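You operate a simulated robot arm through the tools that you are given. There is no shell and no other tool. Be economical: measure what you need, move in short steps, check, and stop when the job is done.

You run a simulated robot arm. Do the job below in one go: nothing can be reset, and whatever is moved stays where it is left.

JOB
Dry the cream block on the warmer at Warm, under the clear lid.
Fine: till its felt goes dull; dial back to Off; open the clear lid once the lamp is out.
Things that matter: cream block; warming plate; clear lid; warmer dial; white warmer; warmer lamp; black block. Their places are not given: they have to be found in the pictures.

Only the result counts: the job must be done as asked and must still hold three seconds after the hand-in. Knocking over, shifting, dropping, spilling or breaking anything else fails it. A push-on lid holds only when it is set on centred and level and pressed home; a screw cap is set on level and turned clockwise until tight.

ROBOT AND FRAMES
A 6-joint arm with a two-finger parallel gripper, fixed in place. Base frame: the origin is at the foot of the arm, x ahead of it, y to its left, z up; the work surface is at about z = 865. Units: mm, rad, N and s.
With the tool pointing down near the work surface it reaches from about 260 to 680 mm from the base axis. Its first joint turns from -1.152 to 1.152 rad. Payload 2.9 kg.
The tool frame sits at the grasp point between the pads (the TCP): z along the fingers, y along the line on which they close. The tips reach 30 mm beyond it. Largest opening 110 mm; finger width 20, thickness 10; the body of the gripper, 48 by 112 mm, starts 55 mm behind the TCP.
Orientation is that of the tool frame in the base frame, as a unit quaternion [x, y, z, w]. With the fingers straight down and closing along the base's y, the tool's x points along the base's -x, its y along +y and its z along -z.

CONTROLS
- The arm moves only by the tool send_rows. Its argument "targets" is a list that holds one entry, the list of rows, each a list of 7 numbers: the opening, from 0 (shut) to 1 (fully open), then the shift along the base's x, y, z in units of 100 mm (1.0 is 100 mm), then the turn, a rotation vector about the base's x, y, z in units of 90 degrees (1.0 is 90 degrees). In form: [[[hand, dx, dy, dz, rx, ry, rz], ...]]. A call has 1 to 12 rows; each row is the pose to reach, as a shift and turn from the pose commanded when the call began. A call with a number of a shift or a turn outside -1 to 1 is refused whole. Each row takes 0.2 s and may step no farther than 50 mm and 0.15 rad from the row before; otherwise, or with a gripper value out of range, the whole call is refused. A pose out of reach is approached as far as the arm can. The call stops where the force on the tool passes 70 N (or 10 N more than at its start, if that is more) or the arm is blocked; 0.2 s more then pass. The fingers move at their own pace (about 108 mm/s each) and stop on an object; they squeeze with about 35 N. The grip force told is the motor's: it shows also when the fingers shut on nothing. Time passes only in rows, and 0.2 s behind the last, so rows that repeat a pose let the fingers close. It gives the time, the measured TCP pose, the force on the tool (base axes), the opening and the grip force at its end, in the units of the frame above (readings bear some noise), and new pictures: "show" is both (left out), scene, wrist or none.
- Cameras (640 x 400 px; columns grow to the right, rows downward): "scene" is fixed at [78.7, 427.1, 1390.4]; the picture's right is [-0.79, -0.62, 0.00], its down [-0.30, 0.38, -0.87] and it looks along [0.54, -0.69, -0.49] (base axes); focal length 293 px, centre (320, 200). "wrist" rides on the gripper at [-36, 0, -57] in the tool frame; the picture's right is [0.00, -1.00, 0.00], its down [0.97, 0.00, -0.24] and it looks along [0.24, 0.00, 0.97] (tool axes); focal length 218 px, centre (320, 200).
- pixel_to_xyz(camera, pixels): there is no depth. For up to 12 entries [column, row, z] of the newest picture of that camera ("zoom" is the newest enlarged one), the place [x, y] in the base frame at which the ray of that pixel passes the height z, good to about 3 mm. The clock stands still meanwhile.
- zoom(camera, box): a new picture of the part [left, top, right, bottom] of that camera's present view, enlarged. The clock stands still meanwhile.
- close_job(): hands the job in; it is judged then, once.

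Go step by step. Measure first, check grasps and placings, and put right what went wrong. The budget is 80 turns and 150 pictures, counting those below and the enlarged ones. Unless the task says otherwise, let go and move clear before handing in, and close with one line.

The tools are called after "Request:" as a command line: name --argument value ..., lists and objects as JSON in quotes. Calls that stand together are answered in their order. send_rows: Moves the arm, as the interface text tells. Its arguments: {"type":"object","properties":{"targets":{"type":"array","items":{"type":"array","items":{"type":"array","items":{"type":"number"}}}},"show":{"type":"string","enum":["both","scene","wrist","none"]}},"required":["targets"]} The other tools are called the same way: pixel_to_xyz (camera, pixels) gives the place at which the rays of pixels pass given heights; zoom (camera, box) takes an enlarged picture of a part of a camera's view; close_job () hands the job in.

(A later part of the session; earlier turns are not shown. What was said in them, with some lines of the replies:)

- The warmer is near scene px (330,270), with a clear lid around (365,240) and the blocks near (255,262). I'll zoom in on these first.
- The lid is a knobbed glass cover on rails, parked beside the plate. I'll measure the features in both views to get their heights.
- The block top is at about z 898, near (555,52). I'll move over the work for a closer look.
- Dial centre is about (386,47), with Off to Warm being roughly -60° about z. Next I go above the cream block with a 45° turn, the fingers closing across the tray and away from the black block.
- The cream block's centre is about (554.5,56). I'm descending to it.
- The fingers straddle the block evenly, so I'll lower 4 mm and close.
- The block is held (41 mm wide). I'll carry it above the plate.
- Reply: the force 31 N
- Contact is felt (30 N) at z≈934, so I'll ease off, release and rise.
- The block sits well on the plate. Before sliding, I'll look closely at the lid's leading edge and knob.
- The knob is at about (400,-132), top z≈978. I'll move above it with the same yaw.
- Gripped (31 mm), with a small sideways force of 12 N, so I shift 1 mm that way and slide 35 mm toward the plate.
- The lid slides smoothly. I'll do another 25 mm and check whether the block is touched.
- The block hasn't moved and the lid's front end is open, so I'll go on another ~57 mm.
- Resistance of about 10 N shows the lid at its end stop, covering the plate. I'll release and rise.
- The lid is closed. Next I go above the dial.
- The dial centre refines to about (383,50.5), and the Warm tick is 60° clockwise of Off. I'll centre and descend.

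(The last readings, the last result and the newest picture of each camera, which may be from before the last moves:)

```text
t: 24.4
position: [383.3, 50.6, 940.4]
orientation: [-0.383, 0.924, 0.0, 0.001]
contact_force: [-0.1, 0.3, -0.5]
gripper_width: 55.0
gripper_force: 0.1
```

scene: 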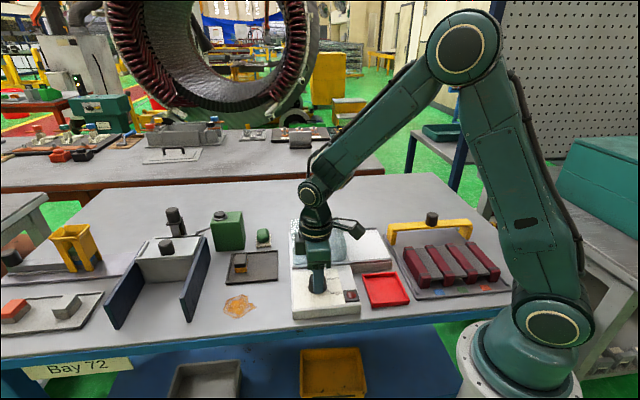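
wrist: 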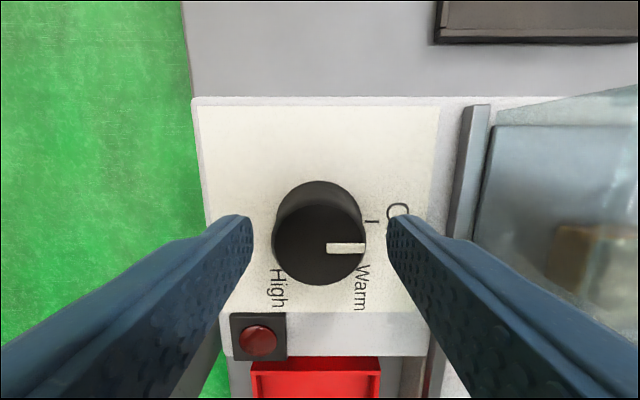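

Well centred; I'll lower 3 mm and close on the dial.

Request:
send_rows --targets '[[[0.5, 0, 0, -0.03, 0, 0, 0], [0.3, 0, 0, -0.03, 0, 0, 0], [0.0, 0, 0, -0.03, 0, 0, 0], [0.0, 0, 0, -0.03, 0, 0, 0], [0.0, 0, 0, -0.03, 0, 0, 0]]]' --show "wrist"

```text
t: 25.6
position: [383.6, 50.3, 937.8]
orientation: [-0.384, 0.923, 0.0, 0.0]
contact_force: [-5.7, 7.2, 4.5]
gripper_width: 38.7
gripper_force: 45.2
```

wrist: 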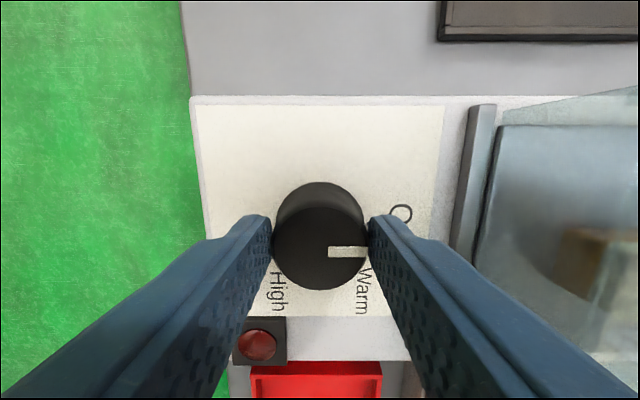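

Gripped (38.7 mm). I'll turn -60°.

Request:
send_rows --targets '[[[0, -0.005, 0.005, 0, 0, 0, -0.083], [0, -0.005, 0.005, 0, 0, 0, -0.167], [0, -0.005, 0.005, 0, 0, 0, -0.25], [0, -0.005, 0.005, 0, 0, 0, -0.333], [0, -0.005, 0.005, 0, 0, 0, -0.417], [0, -0.005, 0.005, 0, 0, 0, -0.5], [0, -0.005, 0.005, 0, 0, 0, -0.583], [0, -0.005, 0.005, 0, 0, 0, -0.667], [0, -0.005, 0.005, 0, 0, 0, -0.667]]]'

Request:
zoom --camera "scene" --box '[280, 215, 400, 310]'

```text
t: 27.6
position: [382.2, 48.5, 936.9]
orientation: [0.133, 0.991, -0.002, -0.001]
contact_force: [9.5, -19.3, -14.3]
gripper_width: 38.7
gripper_force: 44.8
```

scene: 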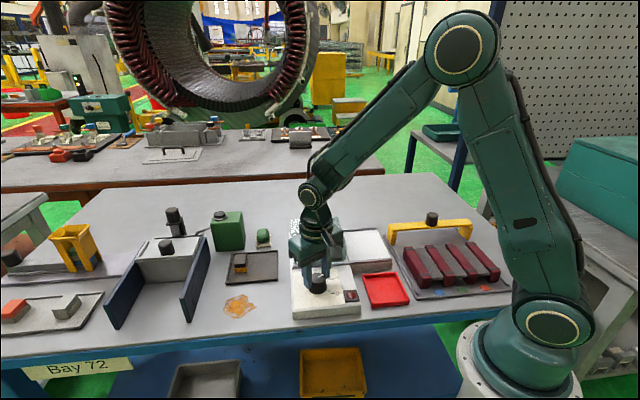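
wrist: 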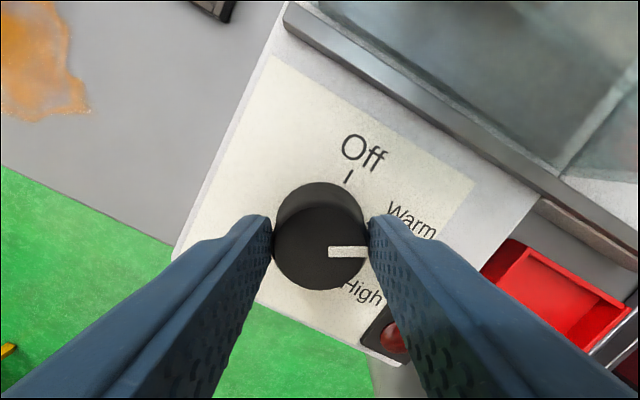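

```text
4.21 times, centred on (340, 262) of scene
```

zoom: 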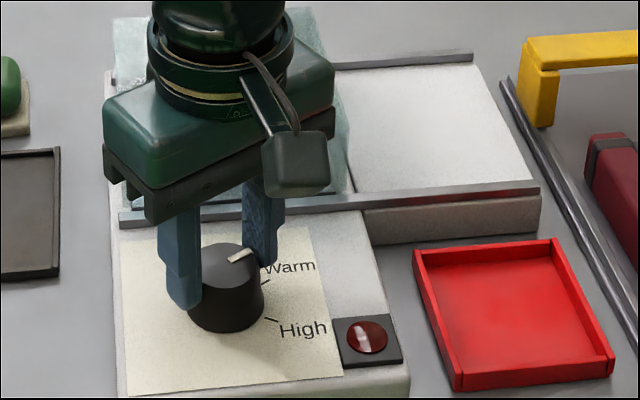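

The pointer has followed the hand to Warm. I'll release, rise and check the lamp.

Request:
send_rows --targets '[[[0.5, 0, 0, 0, 0, 0, 0], [0.5, 0, 0, 0, 0, 0, 0], [0.5, 0, 0, 0.4, 0, 0, 0], [0.5, 0, 0, 0.8, 0, 0, 0], [0.5, 0, 0, 0.8, 0, 0, 0]]]' --show "wrist"

Request:
zoom --camera "scene" --box '[280, 215, 400, 310]'

```text
t: 28.8
position: [384.4, 51.3, 1019.1]
orientation: [0.131, 0.991, -0.001, 0.0]
contact_force: [-0.7, 0.4, 0.6]
gripper_width: 55.0
gripper_force: 0.0
```

wrist: 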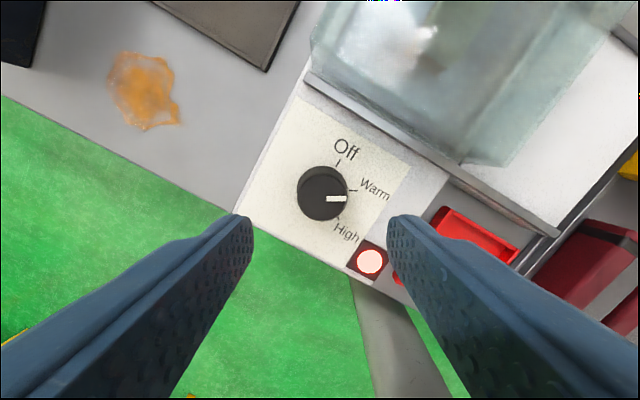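

```text
4.21 times, centred on (340, 262) of scene
```

zoom: 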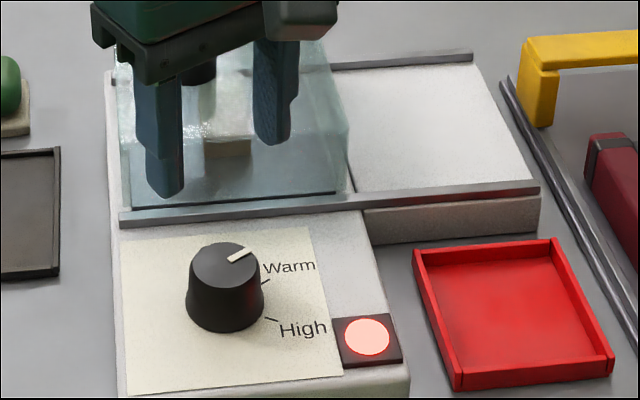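

The lamp is lit and the dial is at Warm. I'll take a baseline look at the felt.

Request:
zoom --camera "scene" --box '[305, 235, 340, 262]'

Request:
send_rows --targets '[[[0.5, 0, 0, 0, 0, 0, 0], [0.5, 0, 0, 0, 0, 0, 0], [0.5, 0, 0, 0, 0, 0, 0], [0.5, 0, 0, 0, 0, 0, 0], [0.5, 0, 0, 0, 0, 0, 0], [0.5, 0, 0, 0, 0, 0, 0], [0.5, 0, 0, 0, 0, 0, 0], [0.5, 0, 0, 0, 0, 0, 0], [0.5, 0, 0, 0, 0, 0, 0], [0.5, 0, 0, 0, 0, 0, 0], [0.5, 0, 0, 0, 0, 0, 0], [0.5, 0, 0, 0, 0, 0, 0]]]' --show "none"

Request:
zoom --camera "scene" --box '[305, 235, 340, 262]'

```text
14.81 times, centred on (322, 248) of scene
```

zoom: 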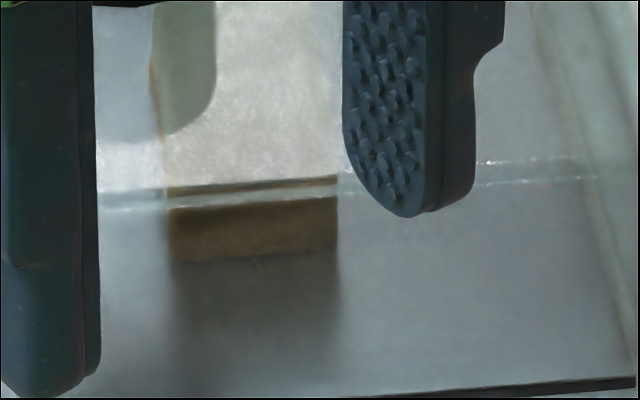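

```text
t: 31.4
position: [383.1, 51.3, 1017.5]
orientation: [0.13, 0.991, 0.001, -0.001]
contact_force: [0.9, 0.3, 0.6]
gripper_width: 54.9
gripper_force: 0.1
```

```text
14.81 times, centred on (322, 248) of scene
```

zoom: 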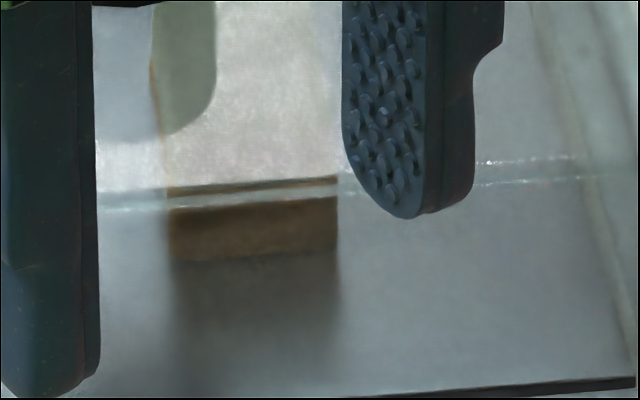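

The felt is still a warm brown, so I'll wait in steps.

Request:
send_rows --targets '[[[0.5, 0, 0, 0, 0, 0, 0], [0.5, 0, 0, 0, 0, 0, 0], [0.5, 0, 0, 0, 0, 0, 0], [0.5, 0, 0, 0, 0, 0, 0], [0.5, 0, 0, 0, 0, 0, 0], [0.5, 0, 0, 0, 0, 0, 0], [0.5, 0, 0, 0, 0, 0, 0], [0.5, 0, 0, 0, 0, 0, 0], [0.5, 0, 0, 0, 0, 0, 0], [0.5, 0, 0, 0, 0, 0, 0], [0.5, 0, 0, 0, 0, 0, 0], [0.5, 0, 0, 0, 0, 0, 0]]]' --show "none"

Request:
zoom --camera "scene" --box '[305, 235, 340, 262]'

Request:
send_rows --targets '[[[0.5, 0, 0, 0, 0, 0, 0], [0.5, 0, 0, 0, 0, 0, 0], [0.5, 0, 0, 0, 0, 0, 0], [0.5, 0, 0, 0, 0, 0, 0], [0.5, 0, 0, 0, 0, 0, 0], [0.5, 0, 0, 0, 0, 0, 0], [0.5, 0, 0, 0, 0, 0, 0], [0.5, 0, 0, 0, 0, 0, 0], [0.5, 0, 0, 0, 0, 0, 0], [0.5, 0, 0, 0, 0, 0, 0], [0.5, 0, 0, 0, 0, 0, 0], [0.5, 0, 0, 0, 0, 0, 0]]]' --show "none"

Request:
zoom --camera "scene" --box '[305, 235, 340, 262]'

```text
t: 34.0
position: [382.3, 51.5, 1017.7]
orientation: [0.131, 0.991, -0.001, -0.001]
contact_force: [-0.5, 0.6, 0.0]
gripper_width: 55.1
gripper_force: 0.0
```

```text
14.81 times, centred on (322, 248) of scene
```

zoom: 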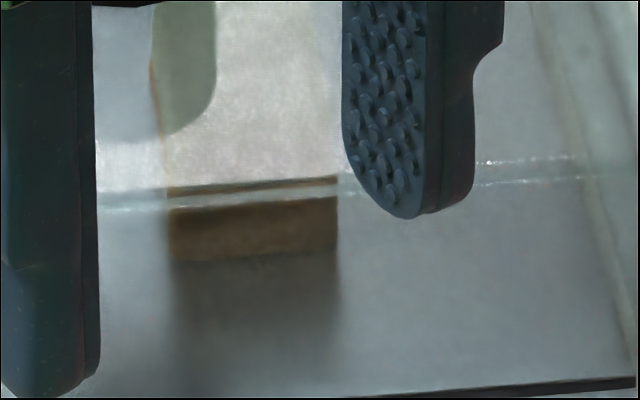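

```text
t: 36.6
position: [384.3, 51.0, 1018.2]
orientation: [0.13, 0.992, 0.0, -0.001]
contact_force: [0.4, 0.3, -0.2]
gripper_width: 55.0
gripper_force: 0.0
```

```text
14.81 times, centred on (322, 248) of scene
```

zoom: 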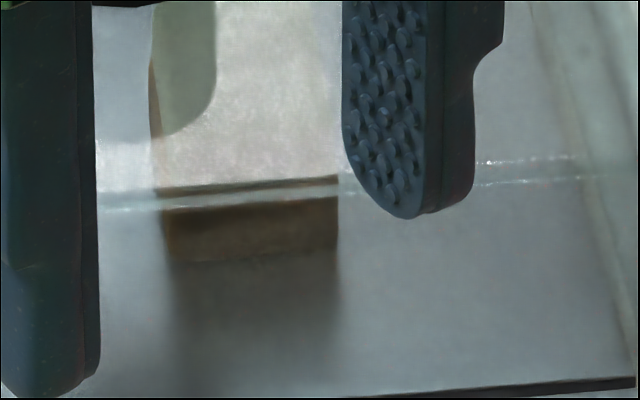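

At t≈36.6 the felt's left edge went from bright orange to matte brown. I'll wait briefly to see whether it's still changing.

Request:
send_rows --targets '[[[0.5, 0, 0, 0, 0, 0, 0], [0.5, 0, 0, 0, 0, 0, 0], [0.5, 0, 0, 0, 0, 0, 0], [0.5, 0, 0, 0, 0, 0, 0], [0.5, 0, 0, 0, 0, 0, 0]]]' --show "wrist"

Request:
zoom --camera "scene" --box '[305, 235, 340, 262]'

Request:
zoom --camera "scene" --box '[220, 215, 370, 310]'

```text
t: 37.8
position: [383.2, 51.4, 1017.5]
orientation: [0.13, 0.991, 0.0, 0.0]
contact_force: [-0.5, -0.9, 0.6]
gripper_width: 55.1
gripper_force: 0.2
```

wrist: 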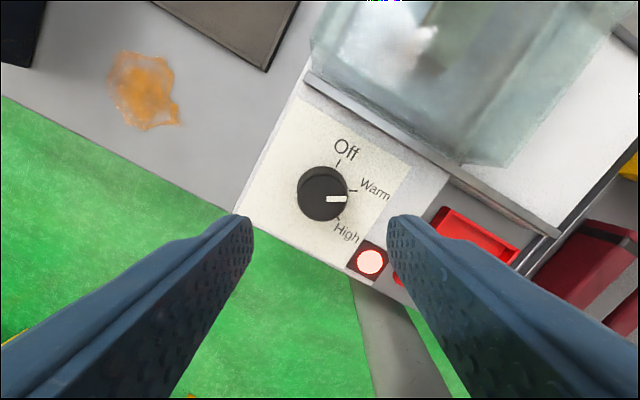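

```text
14.81 times, centred on (322, 248) of scene
```

zoom: 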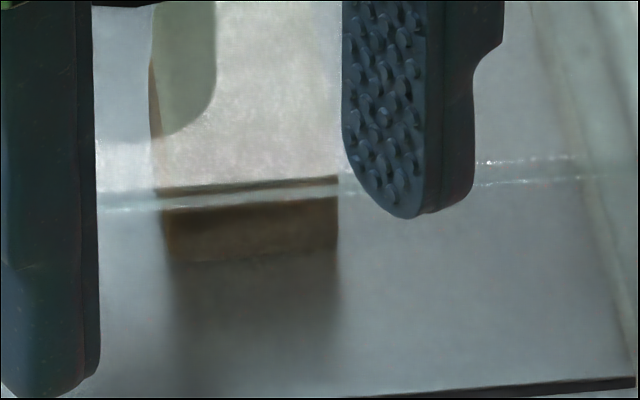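

```text
4.21 times, centred on (295, 262) of scene
```

zoom: 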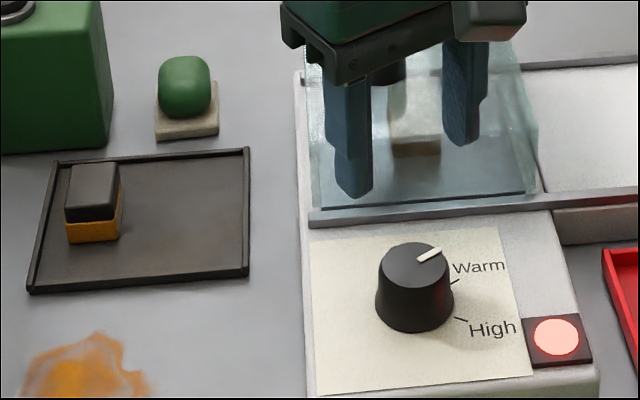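

The felt was unchanged between 36.6 and 37.8, and the gloss is gone from its left side, so it has gone dull. I'll descend and grip the dial again.

Request:
send_rows --targets '[[[0.5, 0, 0, -0.4, 0, 0, 0], [0.5, 0, 0, -0.78, 0, 0, 0], [0.5, 0, 0, -0.8, 0, 0, 0], [0.2, 0, 0, -0.8, 0, 0, 0], [0.0, 0, 0, -0.8, 0, 0, 0], [0.0, 0, 0, -0.8, 0, 0, 0]]]' --show "wrist"

Request:
zoom --camera "scene" --box '[290, 225, 350, 262]'

```text
t: 39.2
position: [382.5, 49.5, 937.7]
orientation: [0.133, 0.991, -0.002, -0.001]
contact_force: [-5.9, -19.5, -2.0]
gripper_width: 38.7
gripper_force: 44.7
```

wrist: 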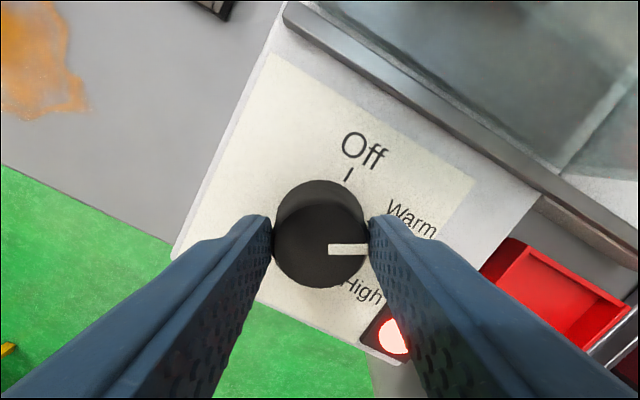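

```text
10.67 times, centred on (320, 244) of scene
```

zoom: 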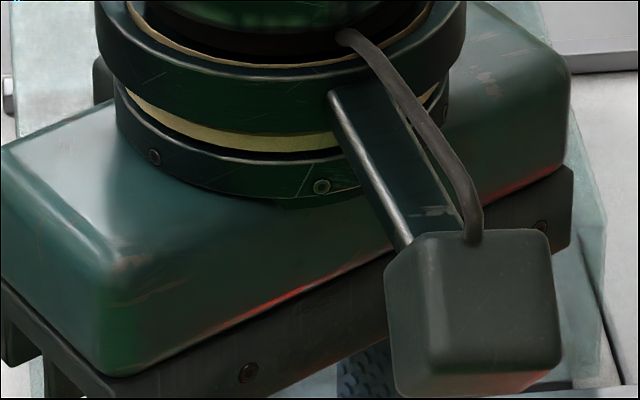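

Gripped; I'll turn back +60° to Off.

Request:
send_rows --targets '[[[0, 0, -0.005, 0, 0, 0, 0.083], [0, 0, -0.005, 0, 0, 0, 0.167], [0, 0, -0.005, 0, 0, 0, 0.25], [0, 0, -0.005, 0, 0, 0, 0.333], [0, 0, -0.005, 0, 0, 0, 0.417], [0, 0, -0.005, 0, 0, 0, 0.5], [0, 0, -0.005, 0, 0, 0, 0.583], [0, 0, -0.005, 0, 0, 0, 0.667], [0, 0, -0.005, 0, 0, 0, 0.67], [0, 0, -0.005, 0, 0, 0, 0.67]]]' --show "wrist"

Request:
zoom --camera "scene" --box '[280, 215, 400, 310]'

```text
t: 41.4
position: [382.2, 50.0, 937.4]
orientation: [-0.386, 0.923, 0.0, -0.001]
contact_force: [-5.7, -6.8, -14.3]
gripper_width: 38.8
gripper_force: 44.9
```

wrist: 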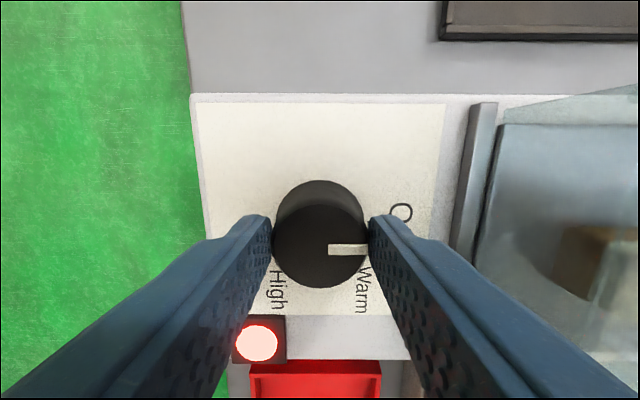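

```text
4.21 times, centred on (340, 262) of scene
```

zoom: 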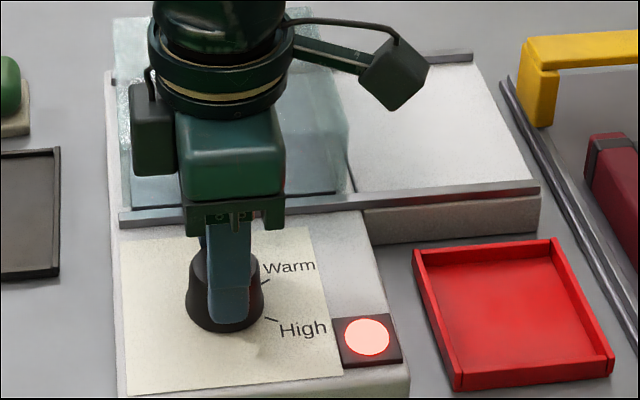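

The dial is at Off with the lamp still lit, probably cooling. I'll release and rise.

Request:
send_rows --targets '[[[0.5, 0, 0, 0, 0, 0, 0], [0.5, 0, 0, 0, 0, 0, 0], [0.5, 0, 0, 0.4, 0, 0, 0], [0.5, 0, 0, 0.8, 0, 0, 0], [0.5, 0, 0, 1, 0, 0, 0], [0.5, 0, 0, 1, 0, 0, 0]]]' --show "wrist"

Request:
zoom --camera "scene" --box '[280, 215, 400, 310]'

```text
t: 42.8
position: [383.2, 50.8, 1037.7]
orientation: [-0.385, 0.923, 0.0, 0.0]
contact_force: [-0.2, 0.1, 0.1]
gripper_width: 55.2
gripper_force: 0.0
```

wrist: 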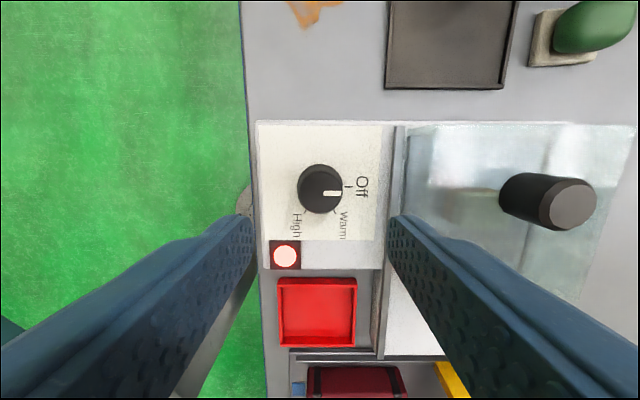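

```text
4.21 times, centred on (340, 262) of scene
```

zoom: 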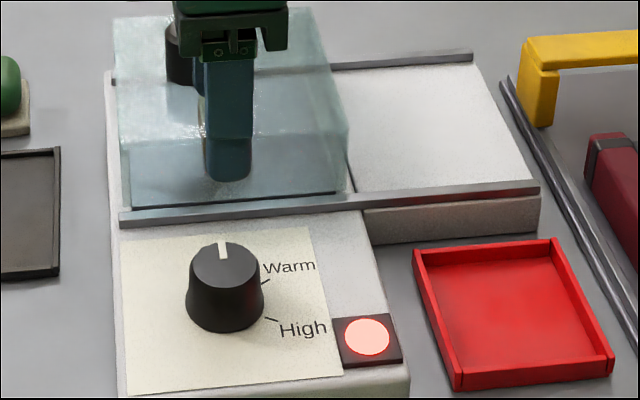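

The dial points at Off. I'll move above the lid knob and wait there for the lamp.

Request:
send_rows --targets '[[[0.5, 0, 0, 0.17, 0, 0, 0], [0.5, 0.25, -0.24, 0.17, 0, 0, 0], [0.5, 0.5, -0.47, 0.17, 0, 0, 0], [0.5, 0.75, -0.7, 0.17, 0, 0, 0], [0.5, 1, -0.94, 0.17, 0, 0, 0], [0.5, 1, -0.94, 0.17, 0, 0, 0], [0.5, 1, -0.94, 0.17, 0, 0, 0], [0.5, 1, -0.94, 0.17, 0, 0, 0]]]' --show "wrist"

Request:
zoom --camera "scene" --box '[280, 215, 400, 310]'

Request:
pixel_to_xyz --camera "wrist" --pixels '[[320, 206, 978], [321, 206, 978], [320, 210, 978]]'

```text
t: 44.6
position: [484.3, -44.7, 1054.6]
orientation: [-0.385, 0.923, 0.001, 0.0]
contact_force: [-0.6, 0.1, -0.2]
gripper_width: 55.1
gripper_force: 0.0
```

wrist: 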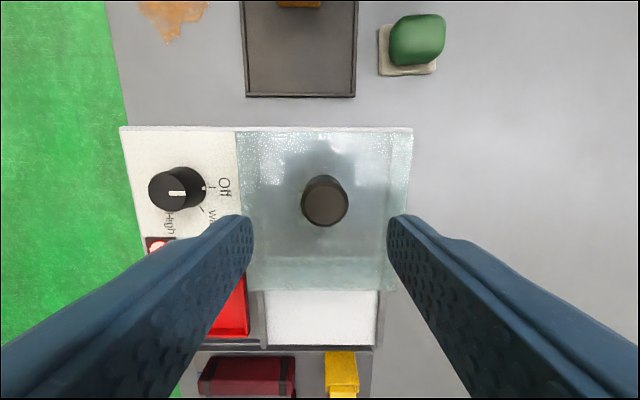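

```text
4.21 times, centred on (340, 262) of scene
```

zoom: 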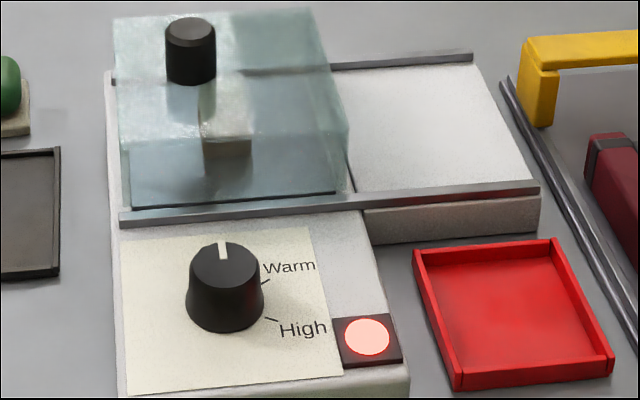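

```text
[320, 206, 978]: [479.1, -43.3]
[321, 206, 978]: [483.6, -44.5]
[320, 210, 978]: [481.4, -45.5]
```

The lamp is still lit at t=44.6, so I keep waiting.

Request:
send_rows --targets '[[[0.5, 0.013, -0.007, 0, 0, 0, 0], [0.5, 0.013, -0.007, 0, 0, 0, 0], [0.5, 0.013, -0.007, 0, 0, 0, 0], [0.5, 0.013, -0.007, 0, 0, 0, 0], [0.5, 0.013, -0.007, 0, 0, 0, 0], [0.5, 0.013, -0.007, 0, 0, 0, 0], [0.5, 0.013, -0.007, 0, 0, 0, 0], [0.5, 0.013, -0.007, 0, 0, 0, 0], [0.5, 0.013, -0.007, 0, 0, 0, 0], [0.5, 0.013, -0.007, 0, 0, 0, 0], [0.5, 0.013, -0.007, 0, 0, 0, 0], [0.5, 0.013, -0.007, 0, 0, 0, 0]]]' --show "none"

Request:
zoom --camera "scene" --box '[280, 215, 400, 310]'

Request:
zoom --camera "scene" --box '[305, 235, 340, 262]'

```text
t: 47.2
position: [484.4, -43.8, 1054.3]
orientation: [-0.385, 0.923, 0.0, 0.0]
contact_force: [0.1, -0.2, 0.2]
gripper_width: 55.2
gripper_force: 0.1
```

```text
4.21 times, centred on (340, 262) of scene
```

zoom: 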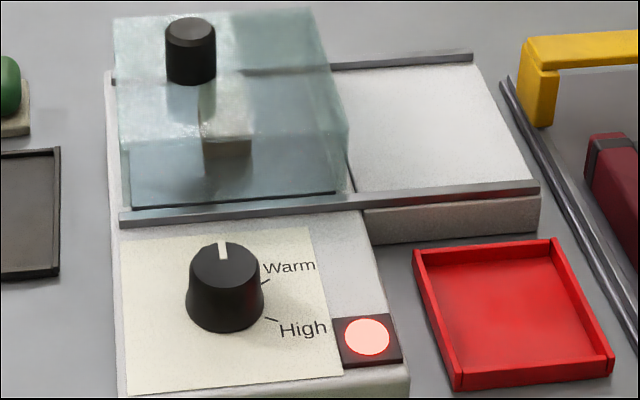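

```text
14.81 times, centred on (322, 248) of scene
```

zoom: 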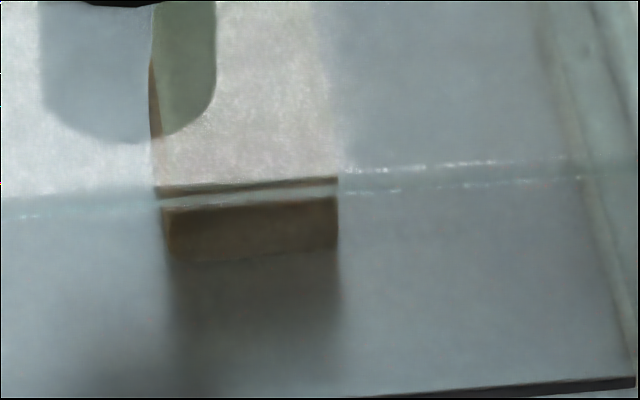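

The felt is dull brown and stable. The lamp is still on, so I'll wait more.

Request:
send_rows --targets '[[[0.5, 0, 0, 0, 0, 0, 0], [0.5, 0, 0, 0, 0, 0, 0], [0.5, 0, 0, 0, 0, 0, 0], [0.5, 0, 0, 0, 0, 0, 0], [0.5, 0, 0, 0, 0, 0, 0], [0.5, 0, 0, 0, 0, 0, 0], [0.5, 0, 0, 0, 0, 0, 0], [0.5, 0, 0, 0, 0, 0, 0], [0.5, 0, 0, 0, 0, 0, 0], [0.5, 0, 0, 0, 0, 0, 0], [0.5, 0, 0, 0, 0, 0, 0], [0.5, 0, 0, 0, 0, 0, 0]]]' --show "none"

Request:
send_rows --targets '[[[0.5, 0, 0, 0, 0, 0, 0], [0.5, 0, 0, 0, 0, 0, 0], [0.5, 0, 0, 0, 0, 0, 0], [0.5, 0, 0, 0, 0, 0, 0], [0.5, 0, 0, 0, 0, 0, 0], [0.5, 0, 0, 0, 0, 0, 0], [0.5, 0, 0, 0, 0, 0, 0], [0.5, 0, 0, 0, 0, 0, 0], [0.5, 0, 0, 0, 0, 0, 0], [0.5, 0, 0, 0, 0, 0, 0], [0.5, 0, 0, 0, 0, 0, 0], [0.5, 0, 0, 0, 0, 0, 0]]]' --show "none"

Request:
zoom --camera "scene" --box '[280, 215, 400, 310]'

```text
t: 49.8
position: [485.0, -45.1, 1055.8]
orientation: [-0.385, 0.923, 0.0, 0.0]
contact_force: [-0.8, -0.1, 0.1]
gripper_width: 55.1
gripper_force: 0.1
```

```text
t: 52.4
position: [483.2, -44.4, 1054.1]
orientation: [-0.385, 0.923, -0.001, 0.0]
contact_force: [0.7, 0.1, 0.0]
gripper_width: 54.8
gripper_force: 0.0
```

```text
4.21 times, centred on (340, 262) of scene
```

zoom: 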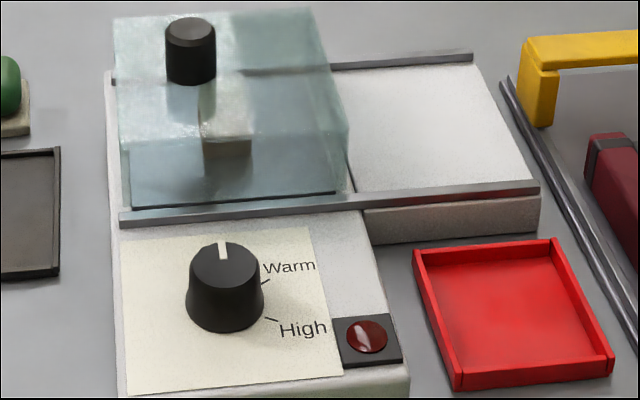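

The lamp is out. I'll descend and grip the lid knob.

Request:
send_rows --targets '[[[0.5, 0.01, -0.005, -0.35, 0, 0, 0], [0.5, 0.01, -0.005, -0.65, 0, 0, 0], [0.5, 0.01, -0.005, -0.69, 0, 0, 0], [0.5, 0.01, -0.005, -0.69, 0, 0, 0], [0.2, 0.01, -0.005, -0.69, 0, 0, 0], [0.0, 0.01, -0.005, -0.69, 0, 0, 0], [0.0, 0.01, -0.005, -0.69, 0, 0, 0], [0.0, 0.01, -0.005, -0.69, 0, 0, 0]]]' --show "wrist"

```text
t: 54.2
position: [486.7, -45.6, 986.6]
orientation: [-0.384, 0.923, -0.001, 0.001]
contact_force: [8.2, -7.7, -9.4]
gripper_width: 31.2
gripper_force: 45.1
```

wrist: 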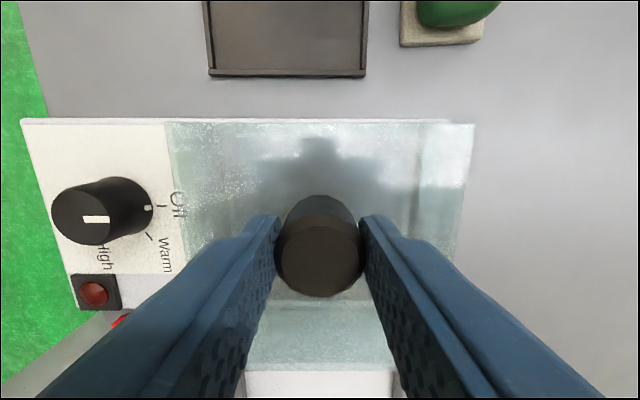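

Gripped. I'll slide the lid back toward its parked side, halfway first.

Request:
send_rows --targets '[[[0, 0.007, -0.007, 0, 0, 0, 0], [0, -0.06, -0.075, 0, 0, 0, 0], [0, -0.13, -0.145, 0, 0, 0, 0], [0, -0.2, -0.215, 0, 0, 0, 0], [0, -0.27, -0.285, 0, 0, 0, 0], [0, -0.34, -0.355, 0, 0, 0, 0], [0, -0.41, -0.425, 0, 0, 0, 0], [0, -0.41, -0.425, 0, 0, 0, 0]]]' --show "none"

Request:
zoom --camera "scene" --box '[280, 205, 400, 280]'

```text
t: 56.0
position: [444.3, -86.9, 985.7]
orientation: [-0.384, 0.923, -0.001, 0.001]
contact_force: [4.2, -4.4, 0.7]
gripper_width: 31.0
gripper_force: 44.9
```

```text
5.33 times, centred on (340, 242) of scene
```

zoom: 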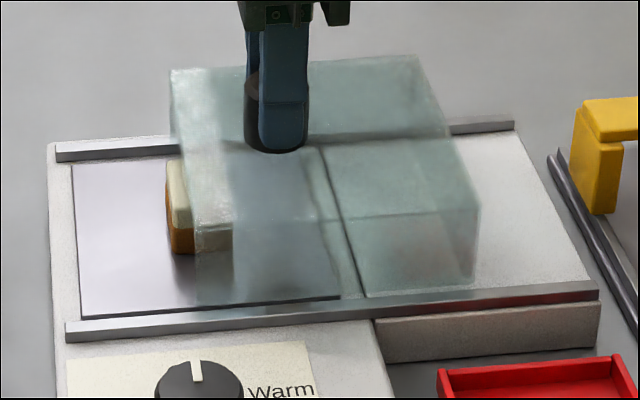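

Request:
send_rows --targets '[[[0, -0.07, -0.07, 0, 0, 0, 0], [0, -0.14, -0.14, 0, 0, 0, 0], [0, -0.21, -0.21, 0, 0, 0, 0], [0, -0.28, -0.28, 0, 0, 0, 0], [0, -0.35, -0.35, 0, 0, 0, 0], [0, -0.41, -0.41, 0, 0, 0, 0], [0, -0.45, -0.45, 0, 0, 0, 0], [0, -0.45, -0.45, 0, 0, 0, 0]]]' --show "none"

Request:
zoom --camera "scene" --box '[280, 205, 400, 280]'

```text
t: 57.8
position: [398.8, -132.3, 986.5]
orientation: [-0.384, 0.923, -0.001, 0.0]
contact_force: [-0.5, -0.3, 9.1]
gripper_width: 31.2
gripper_force: 45.0
```

```text
5.33 times, centred on (340, 242) of scene
```

zoom: 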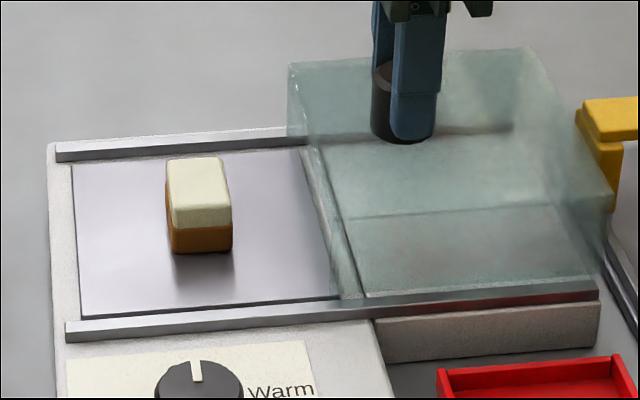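

The lid is back (left corner px 288 against 292 at the start), and the felt is matte. I'll nudge the last 2 mm, then release and rise.

Request:
send_rows --targets '[[[0, -0.012, -0.012, 0, 0, 0, 0], [0, -0.012, -0.012, 0, 0, 0, 0], [0.5, -0.012, -0.012, 0, 0, 0, 0], [0.5, -0.012, -0.012, 0, 0, 0, 0], [0.5, -0.012, -0.012, 0.35, 0, 0, 0], [0.5, -0.012, -0.012, 0.75, 0, 0, 0], [0.5, -0.012, -0.012, 1, 0, 0, 0], [0.5, -0.012, -0.012, 1, 0, 0, 0]]]' --show "both"

Request:
zoom --camera "scene" --box '[210, 200, 420, 330]'

Request:
zoom --camera "scene" --box '[300, 228, 335, 258]'

```text
t: 59.6
position: [399.3, -133.0, 1084.9]
orientation: [-0.385, 0.923, 0.0, 0.0]
contact_force: [0.5, 0.1, -0.5]
gripper_width: 55.1
gripper_force: 0.0
```

scene: 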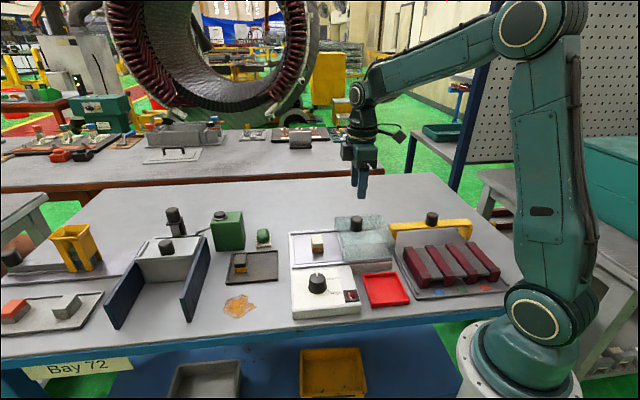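
wrist: 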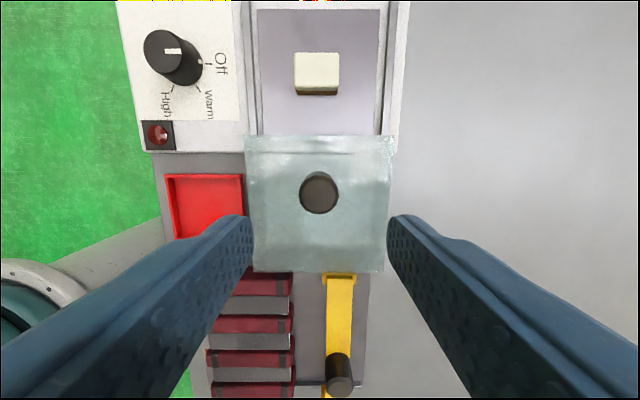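

```text
3.05 times, centred on (315, 265) of scene
```

zoom: 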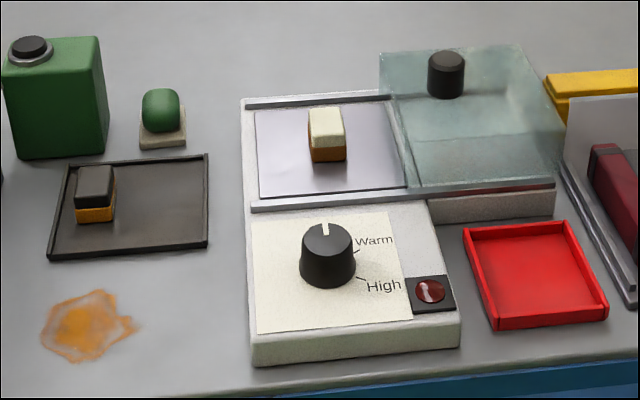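

```text
13.33 times, centred on (318, 243) of scene
```

zoom: 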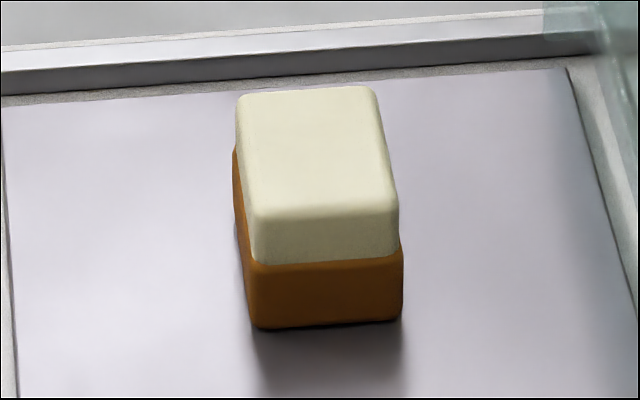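

The felt is matte brown, the dial is at Off, the lamp is out, the lid is open in its starting place and the hand is clear. I'm handing in.

Request:
close_job

```text
The job is handed in.
```

The job is handed in: I dried the cream block on the warmer at Warm under the clear lid until its felt went dull. The dial is back at Off, and I opened the lid after the lamp went out.
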